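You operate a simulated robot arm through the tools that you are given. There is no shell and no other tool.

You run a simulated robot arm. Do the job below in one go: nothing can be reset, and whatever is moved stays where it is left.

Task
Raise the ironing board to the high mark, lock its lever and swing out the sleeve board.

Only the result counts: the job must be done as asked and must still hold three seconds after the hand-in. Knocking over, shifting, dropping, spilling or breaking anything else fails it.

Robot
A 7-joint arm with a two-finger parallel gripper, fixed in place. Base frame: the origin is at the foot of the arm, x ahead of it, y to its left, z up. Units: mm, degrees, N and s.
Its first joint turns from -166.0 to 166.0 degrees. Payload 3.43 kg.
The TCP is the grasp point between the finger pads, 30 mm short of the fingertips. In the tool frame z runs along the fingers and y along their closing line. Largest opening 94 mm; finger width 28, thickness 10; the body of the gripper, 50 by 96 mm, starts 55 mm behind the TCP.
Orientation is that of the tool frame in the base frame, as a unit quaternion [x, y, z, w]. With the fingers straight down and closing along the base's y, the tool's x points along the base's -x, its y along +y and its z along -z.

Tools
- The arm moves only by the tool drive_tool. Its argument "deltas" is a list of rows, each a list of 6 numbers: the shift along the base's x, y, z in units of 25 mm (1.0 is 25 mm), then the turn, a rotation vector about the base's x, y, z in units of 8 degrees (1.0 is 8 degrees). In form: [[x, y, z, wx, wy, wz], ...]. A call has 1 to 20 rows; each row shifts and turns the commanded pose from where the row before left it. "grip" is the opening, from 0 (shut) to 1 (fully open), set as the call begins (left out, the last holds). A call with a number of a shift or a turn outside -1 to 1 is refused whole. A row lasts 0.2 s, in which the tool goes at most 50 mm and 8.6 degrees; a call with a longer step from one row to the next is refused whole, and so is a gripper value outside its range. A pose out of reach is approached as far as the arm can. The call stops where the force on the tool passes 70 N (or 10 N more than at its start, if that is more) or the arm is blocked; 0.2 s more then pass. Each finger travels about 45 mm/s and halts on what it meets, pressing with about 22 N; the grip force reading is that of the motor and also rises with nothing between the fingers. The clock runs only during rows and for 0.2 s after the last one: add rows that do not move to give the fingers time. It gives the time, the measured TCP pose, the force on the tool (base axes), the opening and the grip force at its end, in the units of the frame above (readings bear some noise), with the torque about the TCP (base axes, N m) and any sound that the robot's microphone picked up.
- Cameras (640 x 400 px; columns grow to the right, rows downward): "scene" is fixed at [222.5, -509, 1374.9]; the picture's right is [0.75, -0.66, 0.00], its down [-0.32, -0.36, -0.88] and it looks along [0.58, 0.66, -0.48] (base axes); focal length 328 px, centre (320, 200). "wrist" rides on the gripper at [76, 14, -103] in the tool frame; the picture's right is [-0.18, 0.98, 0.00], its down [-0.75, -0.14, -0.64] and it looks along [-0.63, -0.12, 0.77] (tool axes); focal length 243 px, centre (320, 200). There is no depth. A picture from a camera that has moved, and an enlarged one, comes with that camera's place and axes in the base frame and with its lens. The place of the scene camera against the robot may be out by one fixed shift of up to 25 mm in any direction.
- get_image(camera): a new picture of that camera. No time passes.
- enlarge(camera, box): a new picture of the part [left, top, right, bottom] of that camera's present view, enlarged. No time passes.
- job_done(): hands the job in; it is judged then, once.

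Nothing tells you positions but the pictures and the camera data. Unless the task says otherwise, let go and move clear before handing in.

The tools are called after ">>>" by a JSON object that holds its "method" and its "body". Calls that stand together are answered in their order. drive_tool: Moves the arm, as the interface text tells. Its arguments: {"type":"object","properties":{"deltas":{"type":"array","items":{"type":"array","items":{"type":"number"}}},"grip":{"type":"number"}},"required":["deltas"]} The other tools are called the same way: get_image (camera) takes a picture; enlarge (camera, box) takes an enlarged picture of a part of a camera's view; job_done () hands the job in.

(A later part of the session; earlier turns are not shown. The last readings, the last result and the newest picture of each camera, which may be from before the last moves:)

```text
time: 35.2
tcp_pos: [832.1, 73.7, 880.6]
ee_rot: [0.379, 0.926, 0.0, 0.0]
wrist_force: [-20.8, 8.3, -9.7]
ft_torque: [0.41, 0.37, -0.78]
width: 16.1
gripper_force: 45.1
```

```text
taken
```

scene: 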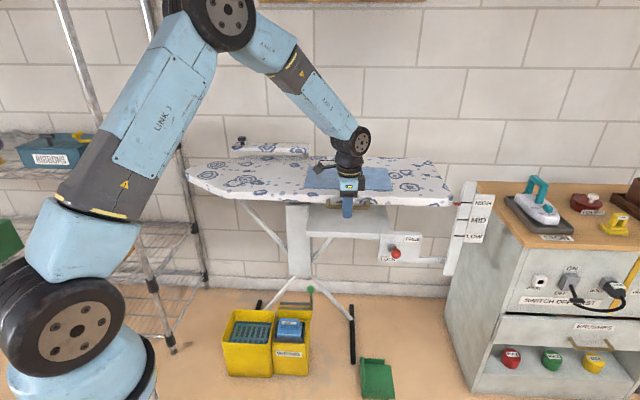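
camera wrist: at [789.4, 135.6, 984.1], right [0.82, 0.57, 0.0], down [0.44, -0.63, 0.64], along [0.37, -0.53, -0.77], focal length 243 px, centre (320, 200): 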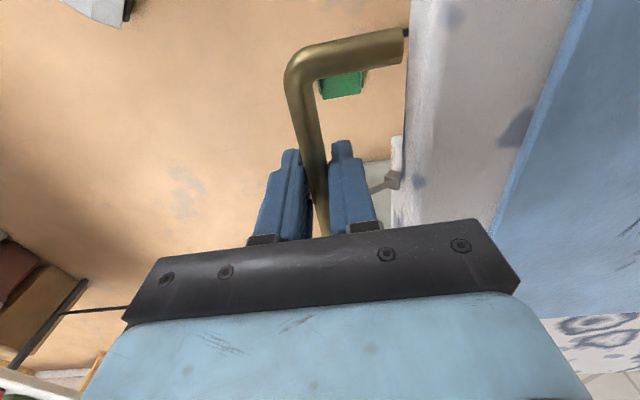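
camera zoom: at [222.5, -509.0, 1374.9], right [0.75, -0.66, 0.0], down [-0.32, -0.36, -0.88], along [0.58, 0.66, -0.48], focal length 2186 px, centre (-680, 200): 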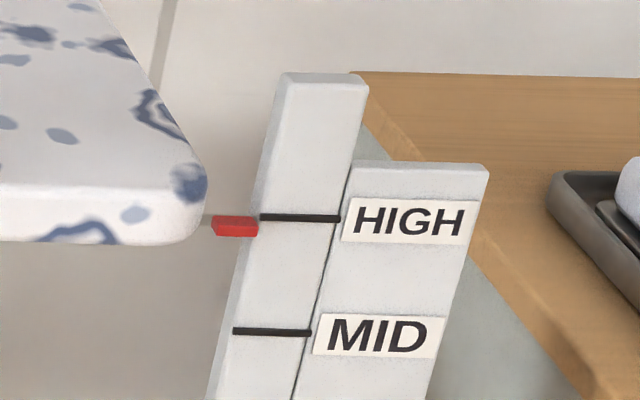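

The pointer is now just below the HIGH line. I'll zoom right in to judge the remaining distance.

>>> {"method": "enlarge", "body": {"camera": "scene", "box": [452, 190, 484, 214]}}

>>> {"method": "enlarge", "body": {"camera": "wrist", "box": [360, 120, 440, 230]}}

```text
16.00 times, centred on (468, 202) of scene
camera zoom: at [222.5, -509.0, 1374.9], right [0.75, -0.66, 0.0], down [-0.32, -0.36, -0.88], along [0.58, 0.66, -0.48], focal length 5247 px, centre (-2048, 168)
```

zoom: 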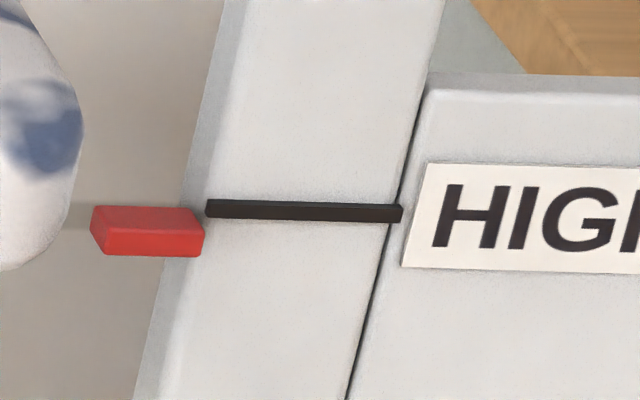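

```text
3.64 times, centred on (400, 175) of wrist
camera zoom: at [789.4, 135.6, 984.1], right [0.82, 0.57, 0.0], down [0.44, -0.63, 0.64], along [0.37, -0.53, -0.77], focal length 882 px, centre (29, 291)
```

zoom: 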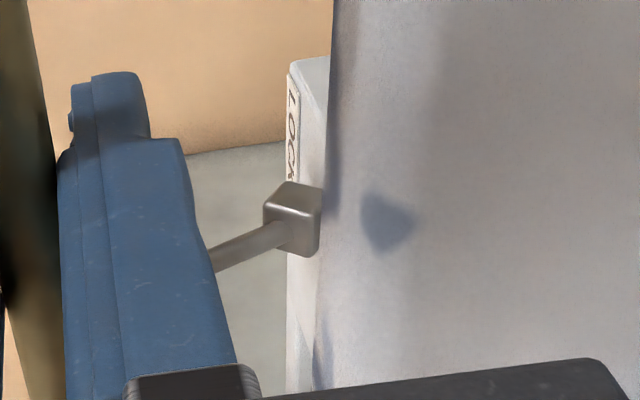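

The marks are about 120 mm apart and I've moved 109.7 mm. Allowing for parallax, the pointer is 3–6 mm below HIGH, so I'll raise it about 5 mm more and relieve the small sideways load.

>>> {"method": "drive_tool", "body": {"deltas": [[-0.04, 0.04, 0.1, 0, 0, 0], [-0.04, 0.04, 0.1, 0, 0, 0], [0, 0, 0, 0, 0, 0]]}}

>>> {"method": "enlarge", "body": {"camera": "scene", "box": [452, 190, 484, 214]}}

```text
time: 36.0
tcp_pos: [832.9, 73.1, 886.2]
ee_rot: [0.379, 0.925, 0.0, 0.001]
wrist_force: [6.8, -5.6, -7.2]
ft_torque: [-0.22, -0.19, -0.67]
width: 16.4
gripper_force: 45.3
```

```text
16.00 times, centred on (468, 202) of scene
camera zoom: at [222.5, -509.0, 1374.9], right [0.75, -0.66, 0.0], down [-0.32, -0.36, -0.88], along [0.58, 0.66, -0.48], focal length 5247 px, centre (-2048, 168)
```

zoom: 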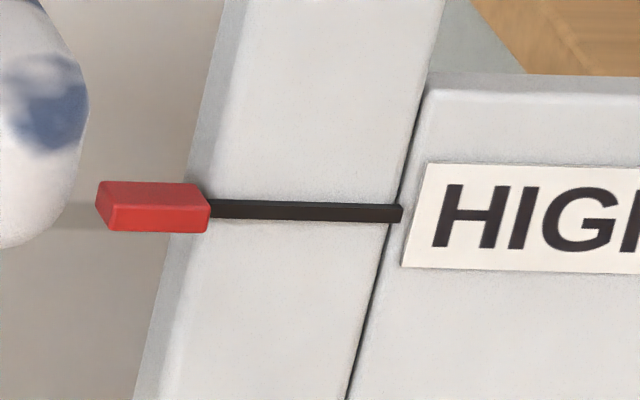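

The pointer is now visually aligned with the HIGH line. Before letting go I'll press down slightly to learn whether the board holds itself by friction.

>>> {"method": "drive_tool", "body": {"deltas": [[0, 0, -0.08, 0, 0, 0], [0, 0, 0, 0, 0, 0]]}}

```text
time: 36.6
tcp_pos: [833.4, 73.4, 885.0]
ee_rot: [0.379, 0.926, 0.001, 0.003]
wrist_force: [16.8, -10.9, 11.8]
ft_torque: [-0.71, -0.67, -0.66]
width: 16.3
gripper_force: 45.0
```

The board resists being pushed down (about +12 N), so it holds by friction. I'll restore the height, then open partway around the bar and check that it stays.

>>> {"method": "drive_tool", "body": {"deltas": [[-0.04, 0.03, 0.08, 0, 0, 0], [0, 0, 0, 0, 0, 0]]}}

>>> {"method": "enlarge", "body": {"camera": "scene", "box": [452, 190, 484, 214]}}

```text
time: 37.2
tcp_pos: [832.6, 72.8, 885.0]
ee_rot: [0.379, 0.925, 0.0, 0.001]
wrist_force: [39.6, -22.2, -1.2]
ft_torque: [-0.73, -0.72, -0.58]
width: 16.4
gripper_force: 44.7
```

```text
16.00 times, centred on (468, 202) of scene
camera zoom: at [222.5, -509.0, 1374.9], right [0.75, -0.66, 0.0], down [-0.32, -0.36, -0.88], along [0.58, 0.66, -0.48], focal length 5247 px, centre (-2048, 168)
```

zoom: 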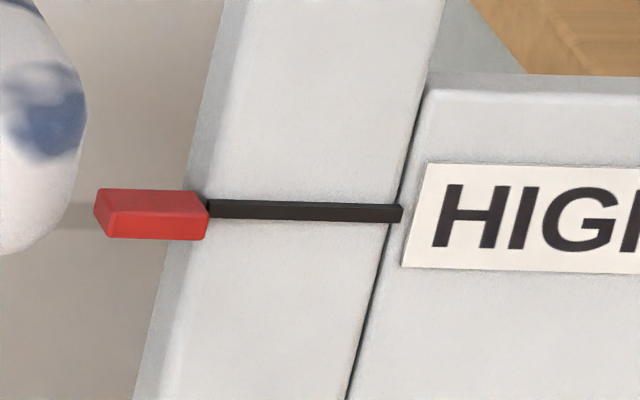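

>>> {"method": "drive_tool", "body": {"deltas": [[0.09, -0.08, 0.08, 0, 0, 0], [0, 0, 0.05, 0, 0, 0], [0, 0, 0, 0, 0, 0]]}}

>>> {"method": "enlarge", "body": {"camera": "scene", "box": [452, 190, 484, 214]}}

```text
time: 38.0
tcp_pos: [832.1, 72.6, 886.3]
ee_rot: [0.379, 0.926, 0.0, -0.003]
wrist_force: [16.1, -13.5, -16.3]
ft_torque: [0.49, 0.42, -0.74]
width: 16.2
gripper_force: 45.6
```

```text
16.00 times, centred on (468, 202) of scene
camera zoom: at [222.5, -509.0, 1374.9], right [0.75, -0.66, 0.0], down [-0.32, -0.36, -0.88], along [0.58, 0.66, -0.48], focal length 5247 px, centre (-2048, 168)
```

zoom: 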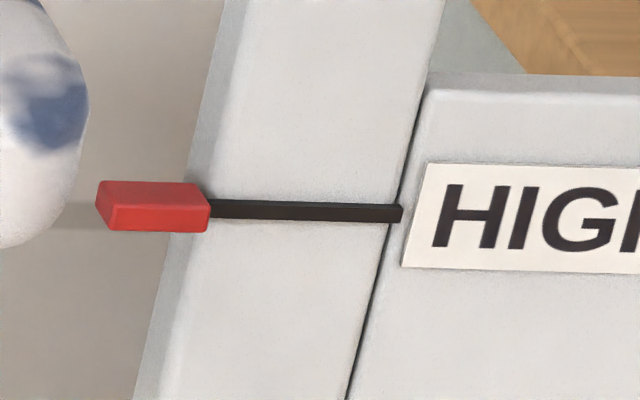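

The pointer is aligned with HIGH again. I'll open the fingers partway around the bar and check that the board stays.

>>> {"method": "drive_tool", "body": {"deltas": [[0.04, -0.04, -0.03, 0, 0, 0], [0, 0, 0, 0, 0, 0], [0, 0, 0, 0, 0, 0]], "grip": 0.36}}

>>> {"method": "enlarge", "body": {"camera": "scene", "box": [452, 190, 484, 214]}}

>>> {"method": "get_image", "body": {"camera": "wrist"}}

```text
time: 38.8
tcp_pos: [833.1, 71.8, 887.5]
ee_rot: [0.378, 0.926, -0.001, 0.0]
wrist_force: [0.4, -0.9, 0.2]
ft_torque: [0.04, 0.02, -0.01]
width: 34.2
gripper_force: 0.0
```

```text
16.00 times, centred on (468, 202) of scene
camera zoom: at [222.5, -509.0, 1374.9], right [0.75, -0.66, 0.0], down [-0.32, -0.36, -0.88], along [0.58, 0.66, -0.48], focal length 5247 px, centre (-2048, 168)
```

zoom: 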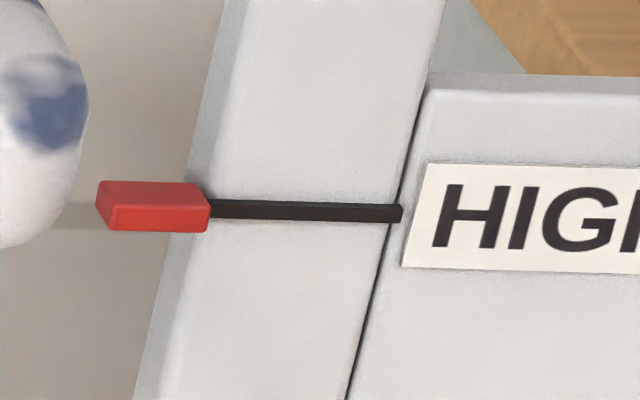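

```text
taken
camera wrist: at [790.2, 135.1, 990.6], right [0.82, 0.57, 0.0], down [0.44, -0.63, 0.64], along [0.37, -0.53, -0.77], focal length 243 px, centre (320, 200)
```

wrist: 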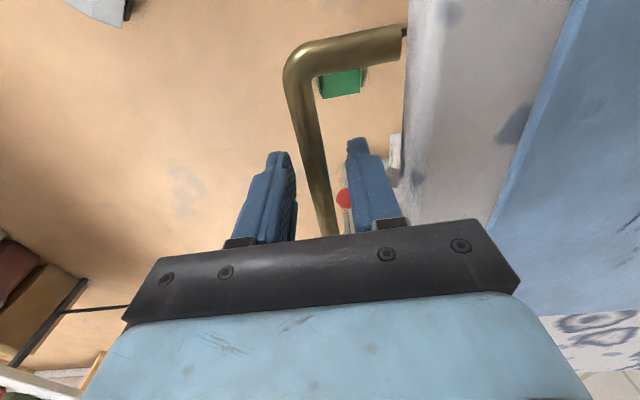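

The board holds at HIGH on its own. I'll lift clear of the handle and go back to the lever in the knob-grasp orientation.

>>> {"method": "drive_tool", "body": {"deltas": [[-0.05, -0.05, 0.2, 0, 0, 0], [0, 0, 0.8, 0, 0, 0], [0, 0, 1.0, 0, 0, 0], [0, 0, 1.0, 0, 0, 0], [0, 0, 1.0, 0, 0, 0], [0, 0, 1.0, 0, 0, 0]]}}

>>> {"method": "drive_tool", "body": {"deltas": [[0.277, -0.503, 0, 0, 0, 0.9625], [0.277, -0.503, 0, 0, 0, 0.9625], [0.277, -0.503, 0, 0, 0, 0.9625], [0.277, -0.503, 0, 0, 0, 0.9625], [0.277, -0.503, 0, 0, 0, 0.9625], [0.277, -0.503, 0, 0, 0, 0.9625], [0.277, -0.503, 0, 0, 0, 0.9625], [0.277, -0.503, 0, 0, 0, 0.9625], [0.277, -0.503, 0, 0, 0, 0.9625], [0.277, -0.503, 0, 0, 0, 0.9625], [0.277, -0.503, 0, 0, 0, 0.9625], [0.277, -0.503, 0, 0, 0, 0.9625]], "grip": 1.0}}

>>> {"method": "get_image", "body": {"camera": "scene"}}

```text
time: 40.2
tcp_pos: [831.9, 71.8, 1013.0]
ee_rot: [0.378, 0.926, -0.001, -0.002]
wrist_force: [0.7, 0.0, -0.2]
ft_torque: [-0.02, 0.08, 0.01]
width: 33.6
gripper_force: 0.1
```

```text
time: 42.8
tcp_pos: [915.7, -81.1, 1012.5]
ee_rot: [-0.407, 0.914, 0.001, -0.001]
wrist_force: [-0.6, -0.1, -0.2]
ft_torque: [0.0, 0.0, 0.02]
width: 94.2
gripper_force: 0.0
```

```text
taken
```

scene: 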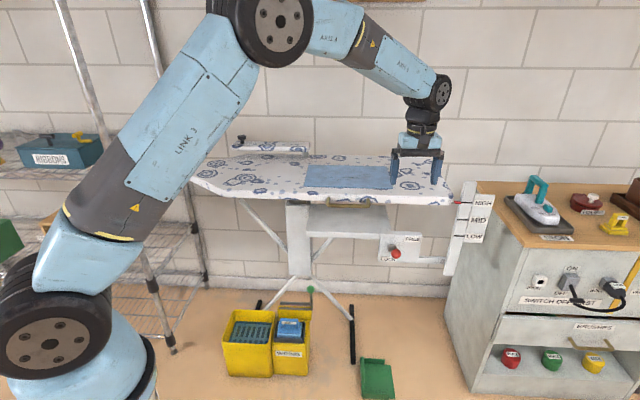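

Nothing has shifted and the board remains at HIGH. I'll descend in front of the board edge and tilt the tool to the same lever approach as before.

>>> {"method": "drive_tool", "body": {"deltas": [[0, 0, -1, 0, 0, 0], [0, 0, -1, 0, 0, 0], [0, 0, -1, 0, 0, 0], [0, 0, -1, 0, 0, 0], [0, 0, -1, 0, 0, 0], [0, 0, -1, 0.75, -0.66, 0], [0, 0, -1, 0.75, -0.66, 0], [0, 0, -1, 0.75, -0.66, 0]]}}

>>> {"method": "get_image", "body": {"camera": "wrist"}}

```text
time: 44.6
tcp_pos: [915.7, -78.1, 813.9]
ee_rot: [-0.399, 0.893, 0.088, 0.19]
wrist_force: [-0.3, 0.6, 1.2]
ft_torque: [-0.07, -0.02, -0.03]
width: 94.2
gripper_force: 0.0
```

```text
taken
camera wrist: at [831.3, -152.9, 876.7], right [-0.62, 0.78, 0.08], down [0.39, 0.22, 0.89], along [0.68, 0.58, -0.44], focal length 243 px, centre (320, 200)
```

wrist: 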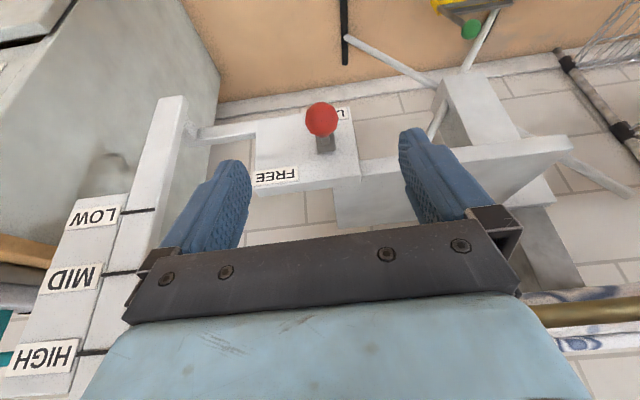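

>>> {"method": "drive_tool", "body": {"deltas": [[0.29, 0.317, -0.824, 0, 0, 0], [0.29, 0.317, -0.824, 0, 0, 0], [0.29, 0.317, -0.824, 0, 0, 0], [0.29, 0.317, -0.824, 0, 0, 0], [0.29, 0.317, -0.824, 0, 0, 0]]}}

>>> {"method": "get_image", "body": {"camera": "wrist"}}

```text
time: 45.8
tcp_pos: [951.5, -39.4, 709.8]
ee_rot: [-0.398, 0.894, 0.087, 0.188]
wrist_force: [0.2, -0.1, 0.3]
ft_torque: [0.0, -0.04, 0.01]
width: 93.8
gripper_force: 0.0
```

```text
taken
camera wrist: at [867.7, -114.2, 773.4], right [-0.62, 0.78, 0.08], down [0.4, 0.22, 0.89], along [0.68, 0.58, -0.45], focal length 243 px, centre (320, 200)
```

wrist: 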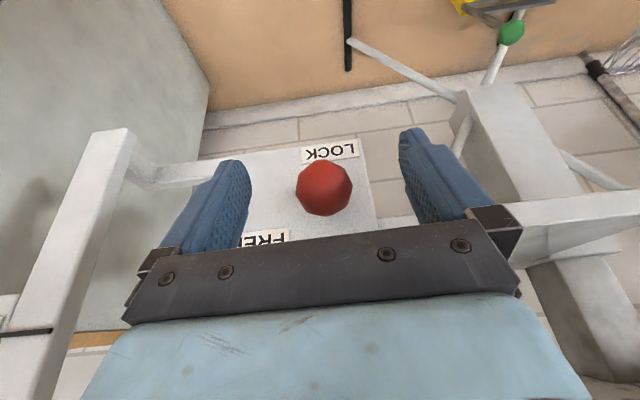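

>>> {"method": "drive_tool", "body": {"deltas": [[-0.08, 0.07, 0, 0, 0, 0], [0, 0, 0, 0, 0, 0], [0, 0, 0, 0, 0, 0], [0, 0, 0, 0, 0, 0], [0, 0, 0, 0, 0, 0], [0, 0, 0, 0, 0, 0]], "grip": 0.1}}

```text
time: 47.2
tcp_pos: [951.0, -39.1, 709.9]
ee_rot: [-0.397, 0.894, 0.086, 0.189]
wrist_force: [11.0, -8.1, 6.2]
ft_torque: [0.41, -0.45, -0.11]
width: 31.5
gripper_force: 45.4
```

The knob is centred and gripped. Now I'll follow the arc downward toward LOCK, first half.

>>> {"method": "drive_tool", "body": {"deltas": [[-0.055, -0.063, -0.2, 0, 0, 0], [-0.055, -0.063, -0.2, 0, 0, 0], [-0.038, -0.043, -0.2, 0, 0, 0], [-0.038, -0.043, -0.2, 0, 0, 0], [-0.021, -0.024, -0.2, 0, 0, 0], [-0.021, -0.024, -0.2, 0, 0, 0], [-0.006, -0.007, -0.2, 0, 0, 0], [-0.006, -0.007, -0.2, 0, 0, 0]]}}

>>> {"method": "get_image", "body": {"camera": "wrist"}}

```text
time: 49.0
tcp_pos: [942.7, -45.6, 669.5]
ee_rot: [-0.398, 0.894, 0.087, 0.189]
wrist_force: [19.5, -13.5, 15.1]
ft_torque: [1.0, -1.07, -0.17]
width: 31.2
gripper_force: 44.8
```

```text
taken
camera wrist: at [859.3, -120.9, 732.8], right [-0.62, 0.78, 0.08], down [0.39, 0.22, 0.89], along [0.68, 0.58, -0.44], focal length 243 px, centre (320, 200)
```

wrist: 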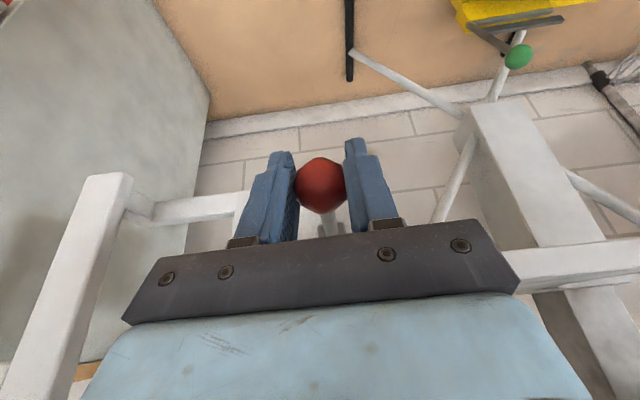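

>>> {"method": "drive_tool", "body": {"deltas": [[0.069, -0.042, -0.2, 0, 0, 0], [0.009, 0.01, -0.2, 0, 0, 0], [0.025, 0.028, -0.2, 0, 0, 0], [0.025, 0.028, -0.2, 0, 0, 0], [0.041, 0.046, -0.2, 0, 0, 0], [0.041, 0.046, -0.2, 0, 0, 0]]}}

>>> {"method": "get_image", "body": {"camera": "wrist"}}

```text
time: 50.4
tcp_pos: [947.0, -41.7, 639.6]
ee_rot: [-0.398, 0.894, 0.087, 0.188]
wrist_force: [1.9, 0.0, 15.1]
ft_torque: [0.99, -0.96, -0.03]
width: 31.5
gripper_force: 45.4
```

```text
taken
camera wrist: at [864.5, -116.2, 703.0], right [-0.62, 0.78, 0.08], down [0.39, 0.22, 0.89], along [0.68, 0.58, -0.44], focal length 243 px, centre (320, 200)
```

wrist: 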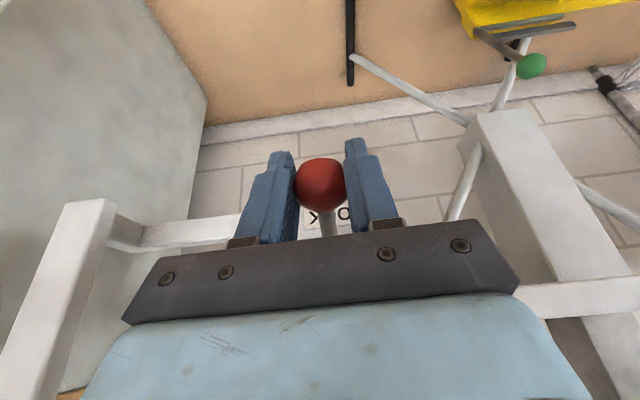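

>>> {"method": "drive_tool", "body": {"deltas": [[0.06, 0.068, -0.2, 0, 0, 0], [0.06, 0.068, -0.2, 0, 0, 0], [0.06, 0.068, -0.2, 0, 0, 0]]}}

>>> {"method": "get_image", "body": {"camera": "wrist"}}

```text
time: 51.2
tcp_pos: [953.8, -35.2, 627.7]
ee_rot: [-0.397, 0.894, 0.087, 0.19]
wrist_force: [0.0, 11.1, 40.0]
ft_torque: [0.05, -0.05, 0.09]
width: 31.6
gripper_force: 44.6
```

```text
taken
camera wrist: at [869.9, -110.0, 690.3], right [-0.62, 0.78, 0.08], down [0.39, 0.22, 0.89], along [0.68, 0.58, -0.44], focal length 243 px, centre (320, 200)
```

wrist: 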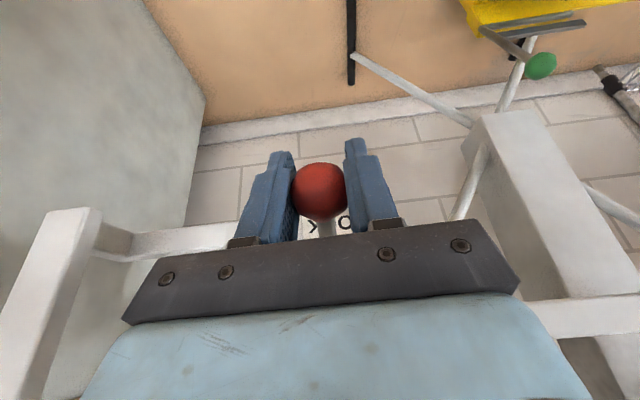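

The force jumped to 40 N at z ≈ 628, which is the lower stop, so the lever is at LOCK. I'll ease off, release and retreat along the tool axis.

>>> {"method": "drive_tool", "body": {"deltas": [[0, 0, 0.08, 0, 0, 0], [0, 0, 0, 0, 0, 0]]}}

>>> {"method": "drive_tool", "body": {"deltas": [[0, 0, 0, 0, 0, 0], [0, 0, 0, 0, 0, 0], [0, 0, 0, 0, 0, 0], [0, 0, 0, 0, 0, 0], [0, 0, 0, 0, 0, 0], [0, 0, 0, 0, 0, 0]], "grip": 1.0}}

>>> {"method": "get_image", "body": {"camera": "wrist"}}

```text
time: 51.8
tcp_pos: [953.9, -35.8, 627.5]
ee_rot: [-0.399, 0.893, 0.087, 0.19]
wrist_force: [23.0, 20.2, 26.1]
ft_torque: [-0.8, 0.56, -0.03]
width: 31.2
gripper_force: 45.1
```

```text
time: 53.2
tcp_pos: [952.8, -38.4, 625.8]
ee_rot: [-0.398, 0.894, 0.087, 0.187]
wrist_force: [-0.2, 0.7, -0.3]
ft_torque: [0.04, -0.03, 0.0]
width: 94.0
gripper_force: 0.0
```

```text
taken
camera wrist: at [869.3, -112.0, 689.7], right [-0.62, 0.78, 0.08], down [0.4, 0.22, 0.89], along [0.68, 0.58, -0.45], focal length 243 px, centre (320, 200)
```

wrist: 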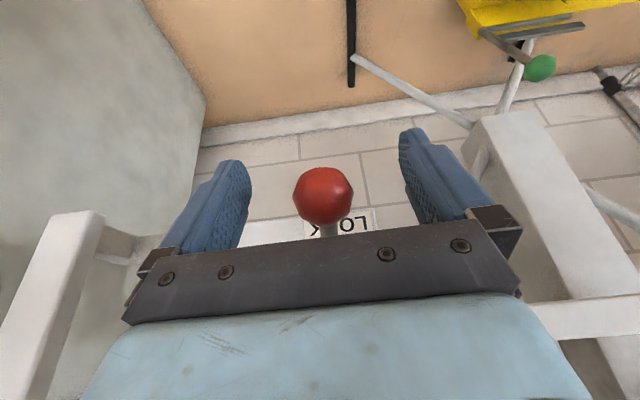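

The knob is back at its original LOCK position (z ≈ 629). I'll retreat along the tool axis and check the overall state.

>>> {"method": "drive_tool", "body": {"deltas": [[-0.264, -0.3, 0.91, 0, 0, 0], [-0.264, -0.3, 0.91, 0, 0, 0], [-0.264, -0.3, 0.91, 0, 0, 0], [-0.264, -0.3, 0.91, 0, 0, 0], [-0.264, -0.3, 0.91, 0, 0, 0], [-0.5, -0.57, 0.8, 0, 0, 0], [-0.5, -0.57, 1, 0, 0, 0], [-0.5, -0.57, 1, 0, 0, 0], [-0.5, -0.57, 1, 0, 0, 0], [0, 0, 1, 0, 0, 0], [0, 0, 1, 0, 0, 0], [0, 0, 1, 0, 0, 0], [0, 0, 1, 0, 0, 0], [0, 0, 1, 0, 0, 0]]}}

>>> {"method": "get_image", "body": {"camera": "scene"}}

>>> {"method": "enlarge", "body": {"camera": "scene", "box": [340, 180, 500, 300]}}

>>> {"method": "enlarge", "body": {"camera": "scene", "box": [452, 190, 484, 214]}}

>>> {"method": "enlarge", "body": {"camera": "scene", "box": [180, 125, 340, 205]}}

>>> {"method": "get_image", "body": {"camera": "wrist"}}

```text
time: 56.2
tcp_pos: [870.4, -131.7, 959.6]
ee_rot: [-0.398, 0.894, 0.087, 0.188]
wrist_force: [0.1, 0.3, -0.9]
ft_torque: [0.02, 0.0, 0.0]
width: 94.3
gripper_force: 0.2
```

```text
taken
```

scene: 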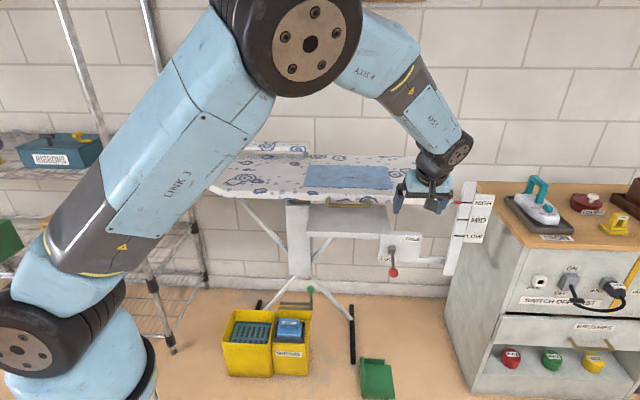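

```text
3.33 times, centred on (420, 240) of scene
camera zoom: at [222.5, -509.0, 1374.9], right [0.75, -0.66, 0.0], down [-0.32, -0.36, -0.88], along [0.58, 0.66, -0.48], focal length 1093 px, centre (-13, 67)
```

zoom: 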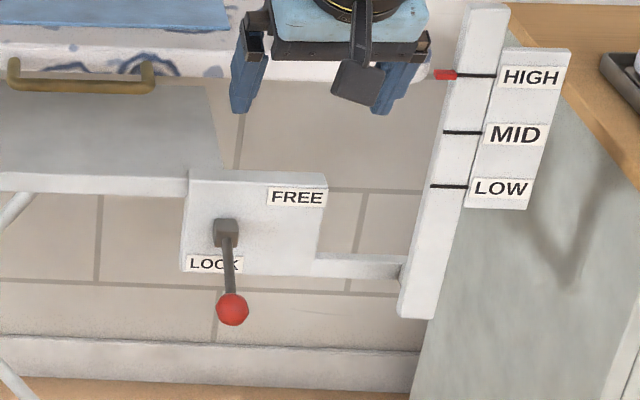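

```text
16.00 times, centred on (468, 202) of scene
camera zoom: at [222.5, -509.0, 1374.9], right [0.75, -0.66, 0.0], down [-0.32, -0.36, -0.88], along [0.58, 0.66, -0.48], focal length 5247 px, centre (-2048, 168)
```

zoom: 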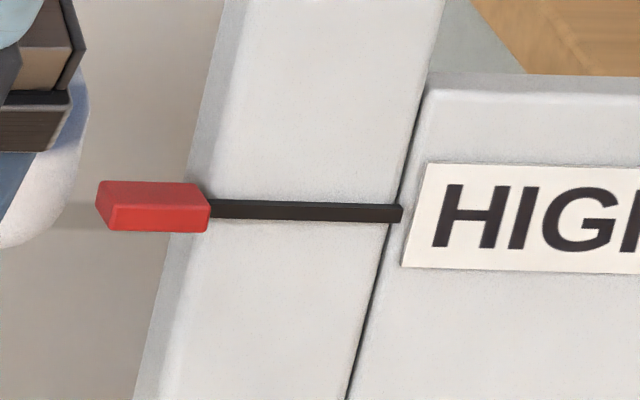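

```text
4.00 times, centred on (260, 165) of scene
camera zoom: at [222.5, -509.0, 1374.9], right [0.75, -0.66, 0.0], down [-0.32, -0.36, -0.88], along [0.58, 0.66, -0.48], focal length 1312 px, centre (560, 340)
```

zoom: 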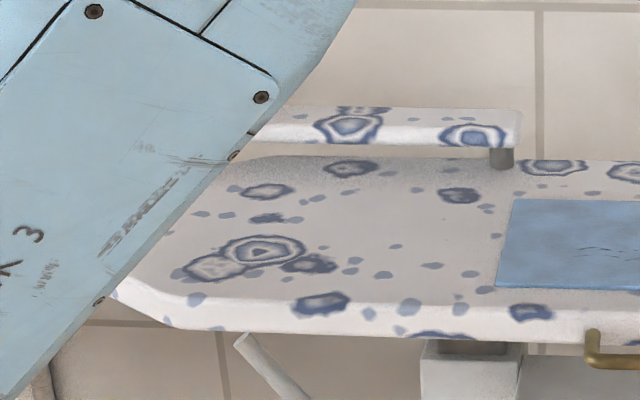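

```text
taken
camera wrist: at [786.9, -205.8, 1023.7], right [-0.62, 0.78, 0.08], down [0.4, 0.22, 0.89], along [0.68, 0.58, -0.45], focal length 243 px, centre (320, 200)
```

wrist: 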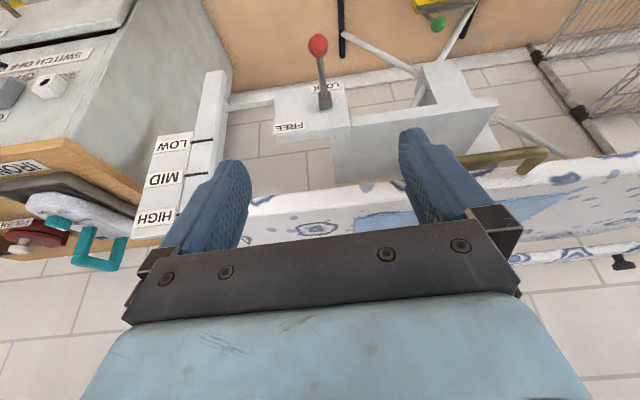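

The board is at HIGH and the lever is at LOCK. Next is the sleeve board; its knob should now be near (787, 582, 981), so I'll move high above the board for a closer wrist view.

>>> {"method": "drive_tool", "body": {"deltas": [[-0.3, 0.6, 1, 0, 0, 0], [-0.3, 0.6, 1, 0, 0, 0], [-0.3, 0.9, 1, 0, 0, 0], [-0.4, 0.96, 1, 0, 0, 0], [-0.4, 1, 0.9, 0, 0, 0], [-0.4, 1, 0.9, 0, 0, 0], [-0.4, 1, 0.9, 0, 0, 0], [-0.4, 1, 0.9, 0, 0, 0], [-0.4, 1, 0, 0, 0, 0], [-0.4, 1, 0, 0, 0, 0], [-0.4, 1, 0, 0, 0, 0], [-0.4, 1, 0, 0, 0, 0], [-0.4, 1, 0, 0, 0, 0], [-0.4, 1, 0, 0, 0, 0], [-0.4, 1, 0, 0, 0, 0], [-0.4, 1, 0, 0, 0, 0], [-0.4, 1, 0, 0, 0, 0], [-0.4, 1, 0, 0, 0, 0], [-0.4, 1, 0, 0, 0, 0], [-0.4, 1, 0, 0, 0, 0]]}}

>>> {"method": "drive_tool", "body": {"deltas": [[-0.5, 1, 0, 0, 0, 0], [-0.5, 1, 0, 0, 0, 0], [-0.5, 1, 0, 0, 0, 0]]}}

>>> {"method": "get_image", "body": {"camera": "wrist"}}

>>> {"method": "get_image", "body": {"camera": "scene"}}

```text
time: 60.4
tcp_pos: [677.5, 343.3, 1149.2]
ee_rot: [-0.397, 0.894, 0.087, 0.187]
wrist_force: [0.2, 0.0, 0.3]
ft_torque: [-0.02, 0.01, 0.03]
width: 94.2
gripper_force: 0.1
```

```text
time: 61.2
tcp_pos: [639.8, 418.0, 1149.6]
ee_rot: [-0.397, 0.894, 0.087, 0.189]
wrist_force: [0.9, -0.3, 0.1]
ft_torque: [0.01, 0.04, 0.02]
width: 93.9
gripper_force: 0.0
```

```text
taken
camera wrist: at [556.3, 344.6, 1213.5], right [-0.62, 0.78, 0.08], down [0.39, 0.22, 0.89], along [0.68, 0.58, -0.45], focal length 243 px, centre (320, 200)
```

wrist: 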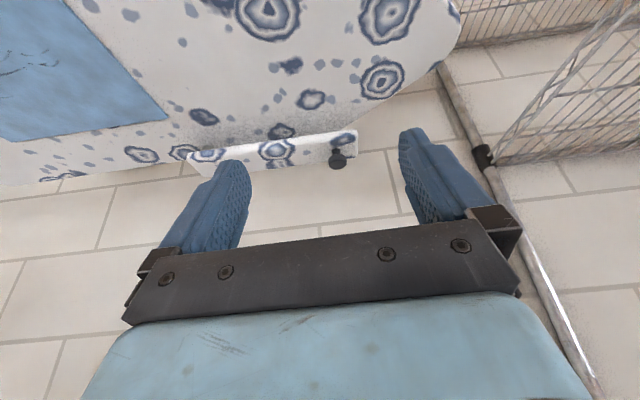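

```text
taken
```

scene: 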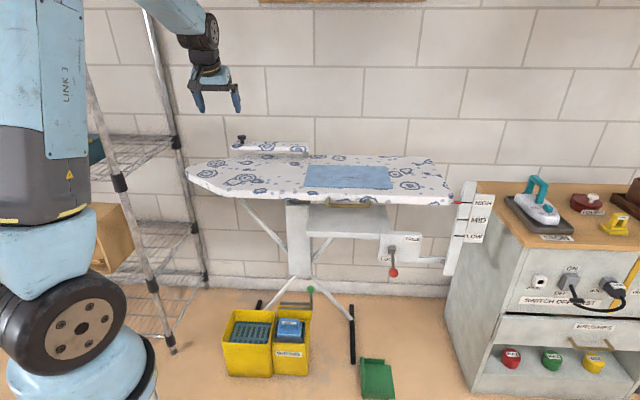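

>>> {"method": "enlarge", "body": {"camera": "wrist", "box": [180, 110, 380, 200]}}

>>> {"method": "enlarge", "body": {"camera": "scene", "box": [220, 125, 320, 175]}}

```text
3.20 times, centred on (280, 155) of wrist
camera zoom: at [556.3, 344.6, 1213.5], right [-0.62, 0.78, 0.08], down [0.39, 0.22, 0.89], along [0.68, 0.58, -0.45], focal length 776 px, centre (448, 344)
```

zoom: 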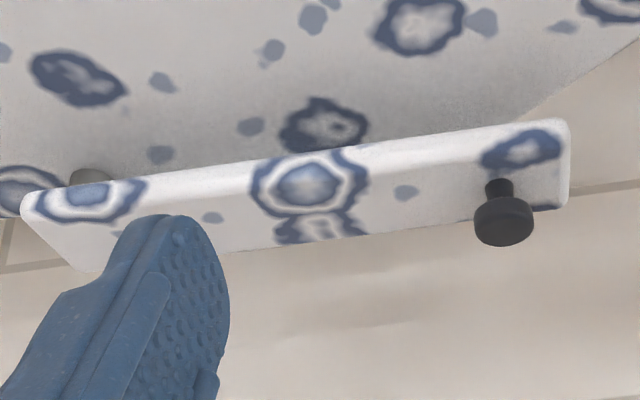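

```text
6.40 times, centred on (270, 150) of scene
camera zoom: at [222.5, -509.0, 1374.9], right [0.75, -0.66, 0.0], down [-0.32, -0.36, -0.88], along [0.58, 0.66, -0.48], focal length 2099 px, centre (640, 520)
```

zoom: 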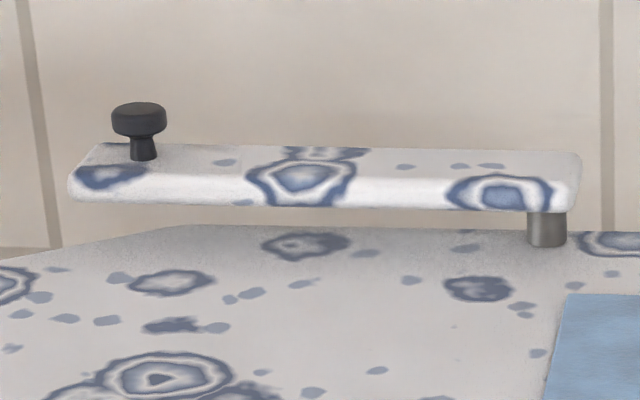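

The sleeve knob's head centre is near (783, 582, 983), with the sleeve top at about z 957 and the hinge post near (955, 418). I'll straighten the tool, turn so it closes across the sleeve, and move above the knob.

>>> {"method": "drive_tool", "body": {"deltas": [[0, 0, 0, -0.75, 0.66, 0], [0, 0, 0, -0.75, 0.66, 0], [0, 0, 0, -0.75, 0.66, 0], [0.44, 0.505, -0.05, 0, 0, -0.97], [0.44, 0.505, -0.05, 0, 0, -0.97], [0.44, 0.505, -0.05, 0, 0, -0.97], [0.44, 0.505, -0.05, 0, 0, -0.97], [0.44, 0.505, -0.05, 0, 0, -0.97], [0.44, 0.505, -0.05, 0, 0, -0.97], [0.44, 0.505, -0.05, 0, 0, -0.97], [0.44, 0.505, -0.05, 0, 0, -0.97], [0.44, 0.505, -0.05, 0, 0, -0.97], [0.44, 0.505, -0.05, 0, 0, -0.97], [0.44, 0.505, -0.05, 0, 0, -0.97], [0.44, 0.505, -0.05, 0, 0, -0.97], [0.44, 0.505, -0.05, 0, 0, 0]], "grip": 0.65}}

>>> {"method": "get_image", "body": {"camera": "wrist"}}

>>> {"method": "get_image", "body": {"camera": "scene"}}

```text
time: 64.6
tcp_pos: [782.1, 583.0, 1135.9]
ee_rot: [0.384, 0.923, 0.0, -0.001]
wrist_force: [-0.1, 0.0, 0.6]
ft_torque: [0.07, -0.02, -0.01]
width: 61.4
gripper_force: 0.0
```

```text
taken
camera wrist: at [740.1, 646.4, 1239.0], right [0.83, 0.56, 0.0], down [0.43, -0.63, 0.64], along [0.36, -0.53, -0.77], focal length 243 px, centre (320, 200)
```

wrist: 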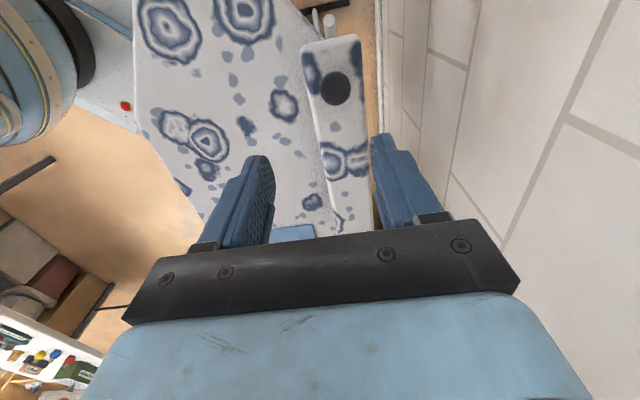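

```text
taken
```

scene: 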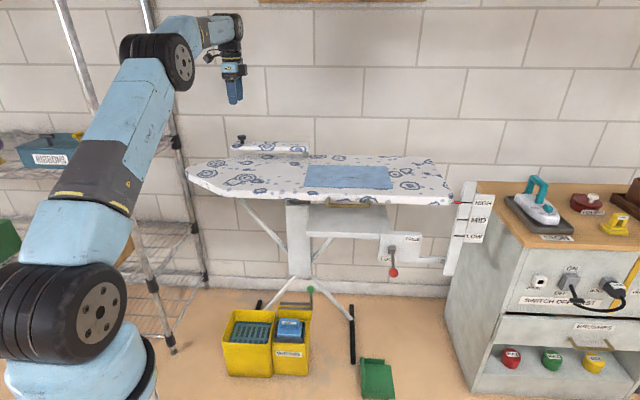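

The top view lets me triangulate again. I'll enlarge it to pin down the knob position.

>>> {"method": "enlarge", "body": {"camera": "wrist", "box": [270, 20, 400, 140]}}

>>> {"method": "enlarge", "body": {"camera": "wrist", "box": [260, 120, 400, 240]}}

```text
3.33 times, centred on (335, 80) of wrist
camera zoom: at [740.1, 646.4, 1239.0], right [0.83, 0.56, 0.0], down [0.43, -0.63, 0.64], along [0.36, -0.53, -0.77], focal length 809 px, centre (270, 600)
```

zoom: 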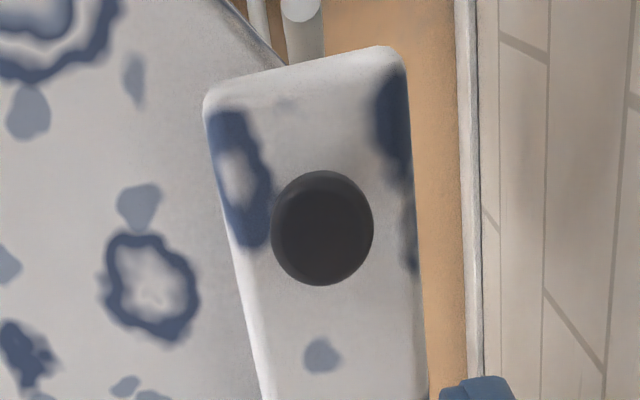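

```text
3.33 times, centred on (330, 180) of wrist
camera zoom: at [740.1, 646.4, 1239.0], right [0.83, 0.56, 0.0], down [0.43, -0.63, 0.64], along [0.36, -0.53, -0.77], focal length 809 px, centre (287, 267)
```

zoom: 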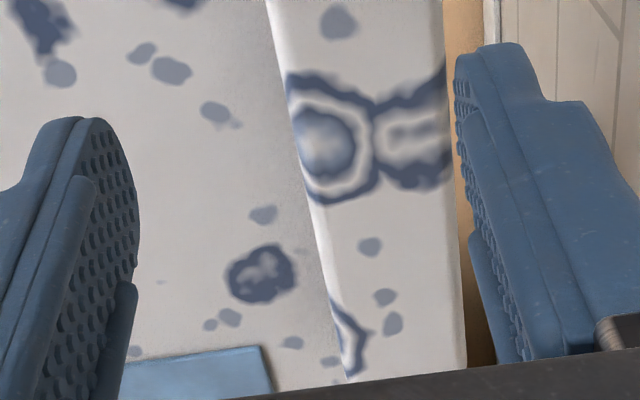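

The knob head is centred near (794, 595), about 31 mm wide and spanning z 960–980. I'll descend to just above it and check alignment.

>>> {"method": "drive_tool", "body": {"deltas": [[0.096, 0.096, -0.9, 0, 0, 0], [0.096, 0.096, -0.9, 0, 0, 0], [0.096, 0.096, -0.9, 0, 0, 0], [0.096, 0.096, -0.9, 0, 0, 0], [0.096, 0.096, -0.9, 0, 0, 0]]}}

>>> {"method": "get_image", "body": {"camera": "wrist"}}

>>> {"method": "enlarge", "body": {"camera": "scene", "box": [200, 90, 320, 180]}}

```text
time: 65.8
tcp_pos: [795.1, 595.9, 1022.6]
ee_rot: [0.384, 0.923, 0.0, 0.0]
wrist_force: [-0.3, 0.7, 0.4]
ft_torque: [0.01, -0.04, 0.01]
width: 61.1
gripper_force: 0.0
```

```text
taken
camera wrist: at [752.8, 659.1, 1125.6], right [0.83, 0.56, 0.0], down [0.43, -0.63, 0.64], along [0.36, -0.53, -0.77], focal length 243 px, centre (320, 200)
```

wrist: 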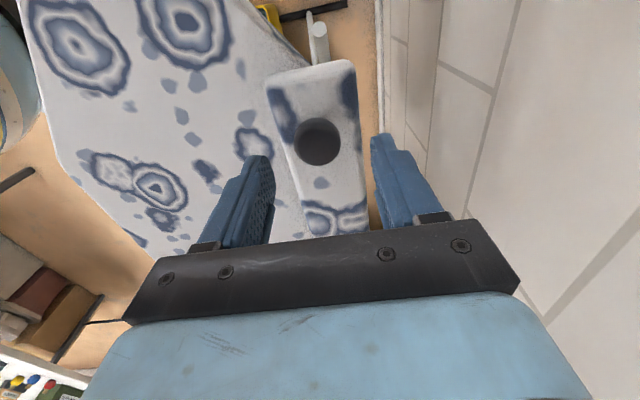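

```text
4.44 times, centred on (260, 135) of scene
camera zoom: at [222.5, -509.0, 1374.9], right [0.75, -0.66, 0.0], down [-0.32, -0.36, -0.88], along [0.58, 0.66, -0.48], focal length 1458 px, centre (587, 489)
```

zoom: 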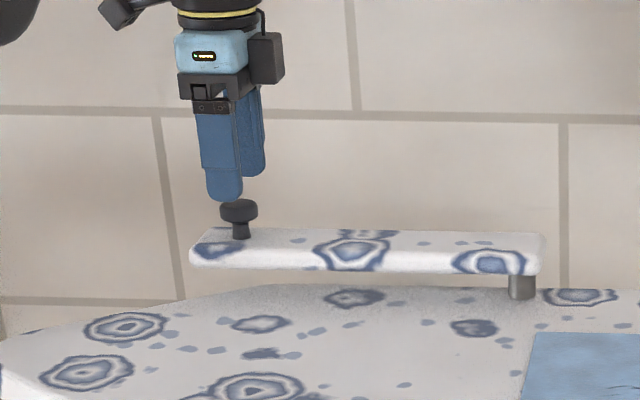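

Top-view triangulation puts the knob top near z 974 at (794, 596), which matches the tool position. I'll go down 45 mm and close gently.

>>> {"method": "drive_tool", "body": {"deltas": [[-0.02, -0.01, -0.6, 0, 0, 0], [-0.02, -0.01, -0.6, 0, 0, 0], [0, 0, -0.6, 0, 0, 0]]}}

>>> {"method": "get_image", "body": {"camera": "wrist"}}

>>> {"method": "enlarge", "body": {"camera": "scene", "box": [200, 90, 320, 180]}}

```text
time: 66.6
tcp_pos: [793.8, 595.9, 980.3]
ee_rot: [0.385, 0.923, 0.001, 0.0]
wrist_force: [-0.6, -1.1, 11.5]
ft_torque: [-0.27, 0.27, 0.01]
width: 61.3
gripper_force: 0.2
```

```text
taken
camera wrist: at [750.5, 658.2, 1083.0], right [0.83, 0.56, 0.0], down [0.43, -0.64, 0.64], along [0.36, -0.53, -0.77], focal length 243 px, centre (320, 200)
```

wrist: 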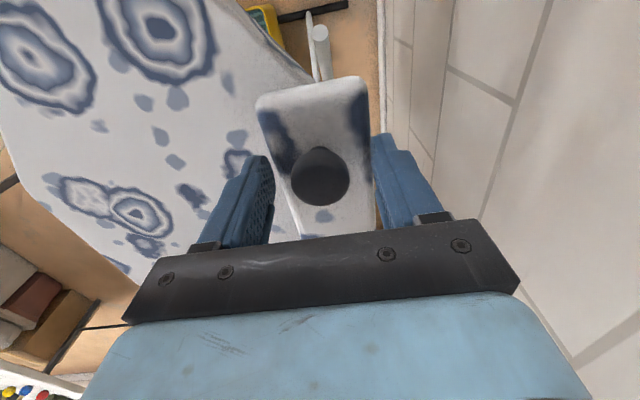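

```text
4.44 times, centred on (260, 135) of scene
camera zoom: at [222.5, -509.0, 1374.9], right [0.75, -0.66, 0.0], down [-0.32, -0.36, -0.88], along [0.58, 0.66, -0.48], focal length 1458 px, centre (587, 489)
```

zoom: 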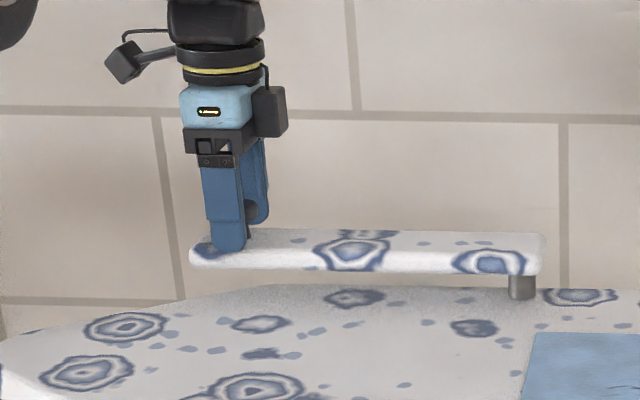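

The fingertips just touch the sleeve top (11 N), so I'll rise 4 mm and then close on the knob.

>>> {"method": "drive_tool", "body": {"deltas": [[0, 0, 0.18, 0, 0, 0], [0, 0, 0, 0, 0, 0]]}}

>>> {"method": "drive_tool", "body": {"deltas": [[0, 0, 0, 0, 0, 0], [0, 0, 0, 0, 0, 0], [0, 0, 0, 0, 0, 0], [0, 0, 0, 0, 0, 0], [0, 0, 0, 0, 0, 0]], "grip": 0.1}}

>>> {"method": "get_image", "body": {"camera": "wrist"}}

```text
time: 67.2
tcp_pos: [793.7, 596.0, 981.7]
ee_rot: [0.384, 0.923, -0.002, 0.0]
wrist_force: [-0.5, -0.7, -0.1]
ft_torque: [-0.01, 0.04, -0.03]
width: 61.0
gripper_force: 0.2
```

```text
time: 68.4
tcp_pos: [793.2, 594.7, 982.6]
ee_rot: [0.384, 0.924, 0.001, 0.0]
wrist_force: [-0.7, 0.8, -1.0]
ft_torque: [-0.01, 0.01, 0.01]
width: 30.4
gripper_force: 44.6
```

```text
taken
camera wrist: at [750.8, 658.4, 1085.3], right [0.83, 0.56, 0.0], down [0.43, -0.63, 0.64], along [0.36, -0.53, -0.77], focal length 243 px, centre (320, 200)
```

wrist: 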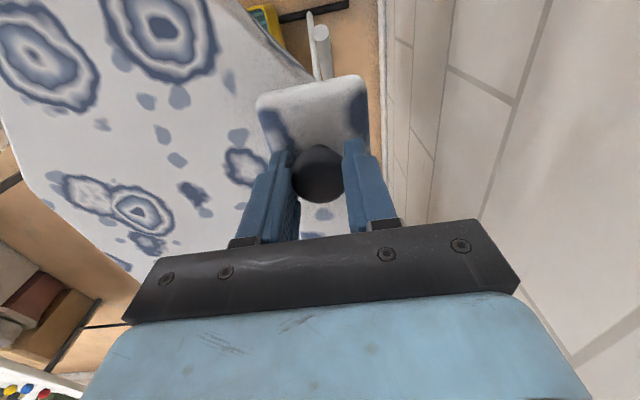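

The knob is held with no side load. I'll try a small pull toward the front along the arc and watch the force.

>>> {"method": "drive_tool", "body": {"deltas": [[-0.1, -0.1, 0, 0, 0, 0.1], [-0.14, -0.14, 0, 0, 0, 0.15], [-0.14, -0.14, 0, 0, 0, 0.15]]}}

>>> {"method": "get_image", "body": {"camera": "wrist"}}

```text
time: 69.2
tcp_pos: [783.9, 583.6, 981.2]
ee_rot: [0.359, 0.933, 0.0, 0.0]
wrist_force: [-0.8, -2.2, -0.9]
ft_torque: [-0.49, -0.17, -0.37]
width: 30.3
gripper_force: 44.9
```

```text
taken
camera wrist: at [738.3, 646.1, 1085.4], right [0.79, 0.61, 0.0], down [0.47, -0.61, 0.64], along [0.39, -0.51, -0.77], focal length 243 px, centre (320, 200)
```

wrist: 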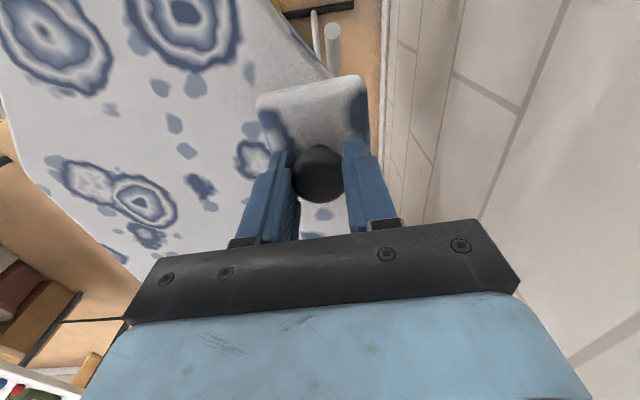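

The sleeve board swings freely toward the front with almost no force. I'll continue along the arc (hinge ≈ (965, 426), radius ≈ 240) while turning the wrist with it.

>>> {"method": "drive_tool", "body": {"deltas": [[-0.424, -0.524, 0, 0, 0, 0.5], [-0.384, -0.548, 0, 0, 0, 0.5], [-0.344, -0.572, 0, 0, 0, 0.5], [-0.304, -0.6, 0, 0, 0, 0.5]]}}

>>> {"method": "get_image", "body": {"camera": "wrist"}}

>>> {"method": "get_image", "body": {"camera": "scene"}}

```text
time: 70.2
tcp_pos: [747.9, 529.5, 982.7]
ee_rot: [0.223, 0.975, 0.0, 0.0]
wrist_force: [-6.4, 5.4, 4.3]
ft_torque: [0.14, 0.05, 0.39]
width: 30.3
gripper_force: 44.9
```

```text
taken
camera wrist: at [686.5, 574.0, 1085.4], right [0.59, 0.8, 0.0], down [0.62, -0.46, 0.64], along [0.52, -0.38, -0.77], focal length 243 px, centre (320, 200)
```

wrist: 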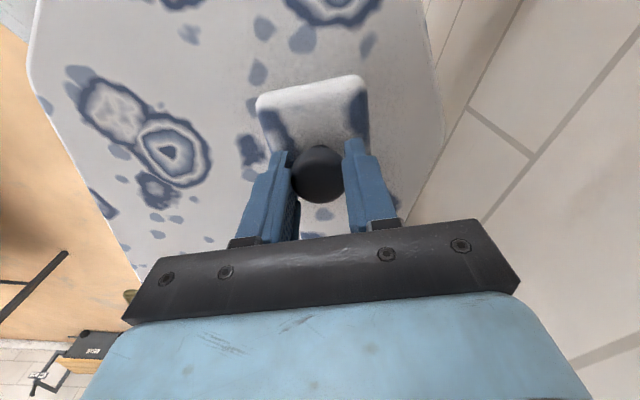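

```text
taken
```

scene: 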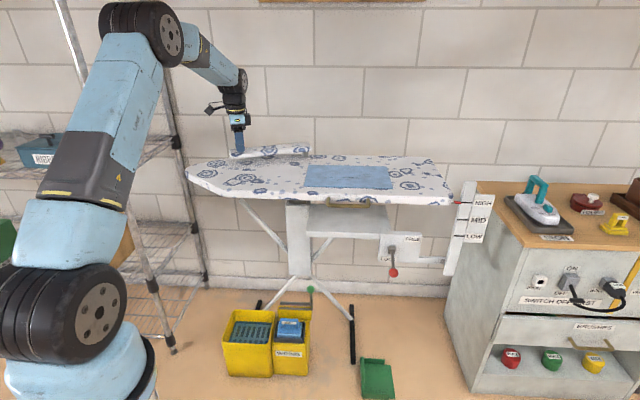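

>>> {"method": "drive_tool", "body": {"deltas": [[-0.284, -0.606, 0, 0, 0, 0.5], [-0.226, -0.632, 0, 0, 0, 0.5], [-0.176, -0.648, 0, 0, 0, 0.5], [-0.124, -0.66, 0, 0, 0, 0.5], [-0.084, -0.664, 0, 0, 0, 0.5], [-0.036, -0.668, 0, 0, 0, 0.5]]}}

>>> {"method": "get_image", "body": {"camera": "wrist"}}

>>> {"method": "get_image", "body": {"camera": "scene"}}

```text
time: 71.6
tcp_pos: [724.9, 431.6, 981.9]
ee_rot: [0.017, 1.0, 0.0, 0.0]
wrist_force: [0.9, -1.0, 2.0]
ft_torque: [-0.08, -0.94, -0.38]
width: 30.3
gripper_force: 45.4
```

```text
taken
camera wrist: at [650.9, 447.8, 1085.1], right [0.22, 0.98, 0.0], down [0.75, -0.17, 0.64], along [0.63, -0.14, -0.77], focal length 243 px, centre (320, 200)
```

wrist: 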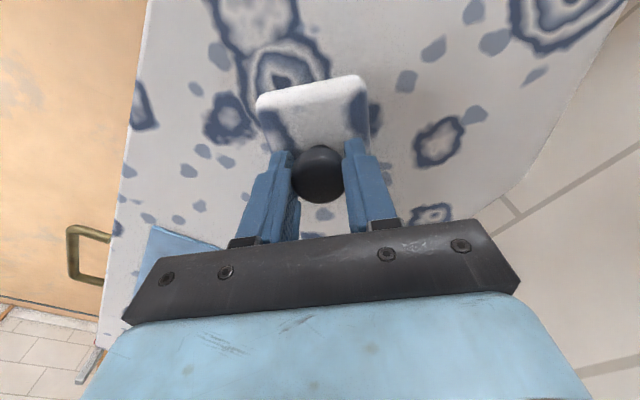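

```text
taken
```

scene: 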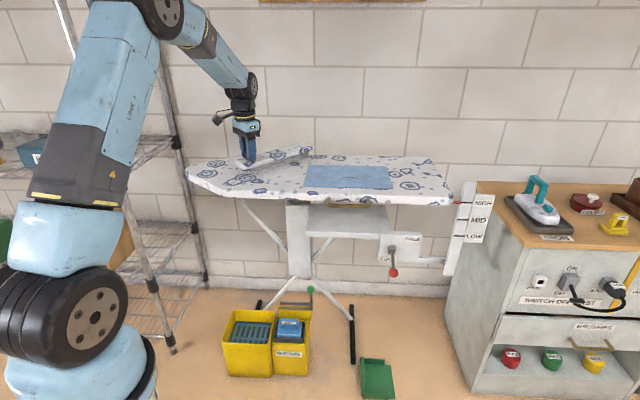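

Halfway there, with the forces still tiny. Continuing along the arc.

>>> {"method": "drive_tool", "body": {"deltas": [[0.012, -0.672, 0, 0, 0, 0.5], [0.06, -0.668, 0, 0, 0, 0.5], [0.104, -0.66, 0, 0, 0, 0.5], [0.152, -0.652, 0, 0, 0, 0.5], [0.196, -0.64, 0, 0, 0, 0.5], [0.24, -0.628, 0, 0, 0, 0.5]]}}

>>> {"method": "get_image", "body": {"camera": "wrist"}}

>>> {"method": "get_image", "body": {"camera": "scene"}}

```text
time: 73.0
tcp_pos: [744.3, 334.5, 981.2]
ee_rot: [-0.191, 0.982, 0.0, -0.001]
wrist_force: [2.1, 1.6, 2.4]
ft_torque: [-0.2, 1.06, 0.13]
width: 30.3
gripper_force: 45.1
```

```text
taken
camera wrist: at [669.5, 318.3, 1085.4], right [-0.2, 0.98, 0.0], down [0.75, 0.15, 0.64], along [0.63, 0.13, -0.77], focal length 243 px, centre (320, 200)
```

wrist: 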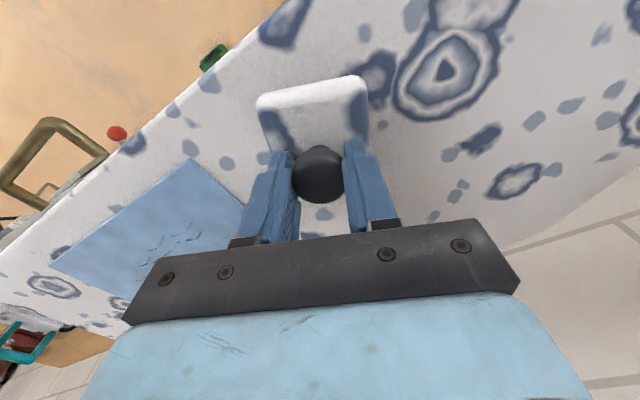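

```text
taken
```

scene: 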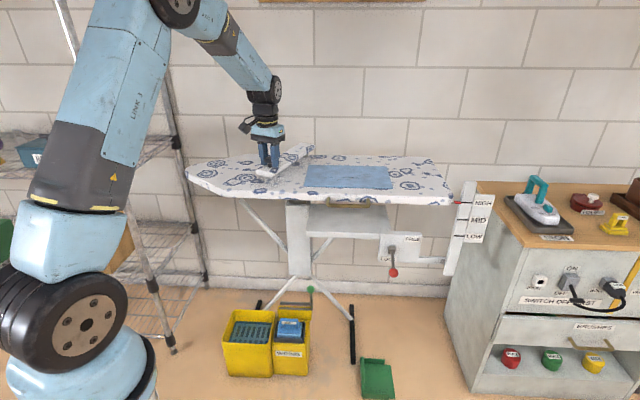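

About 68° swung. I'll go on in smaller steps, watching for the end stop.

>>> {"method": "drive_tool", "body": {"deltas": [[0.142, -0.304, 0, 0, 0, 0.25], [0.142, -0.304, 0, 0, 0, 0.25], [0.162, -0.292, 0, 0, 0, 0.25], [0.162, -0.292, 0, 0, 0, 0.25], [0.182, -0.282, 0, 0, 0, 0.25], [0.182, -0.282, 0, 0, 0, 0.25]]}}

>>> {"method": "get_image", "body": {"camera": "scene"}}

```text
time: 74.4
tcp_pos: [768.1, 291.6, 981.3]
ee_rot: [-0.293, 0.956, 0.001, 0.001]
wrist_force: [17.1, 12.0, 6.8]
ft_torque: [0.29, -0.37, -0.05]
width: 30.5
gripper_force: 44.6
```

```text
taken
```

scene: 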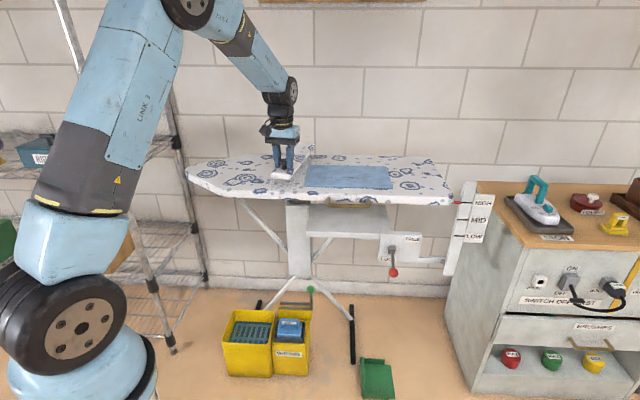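

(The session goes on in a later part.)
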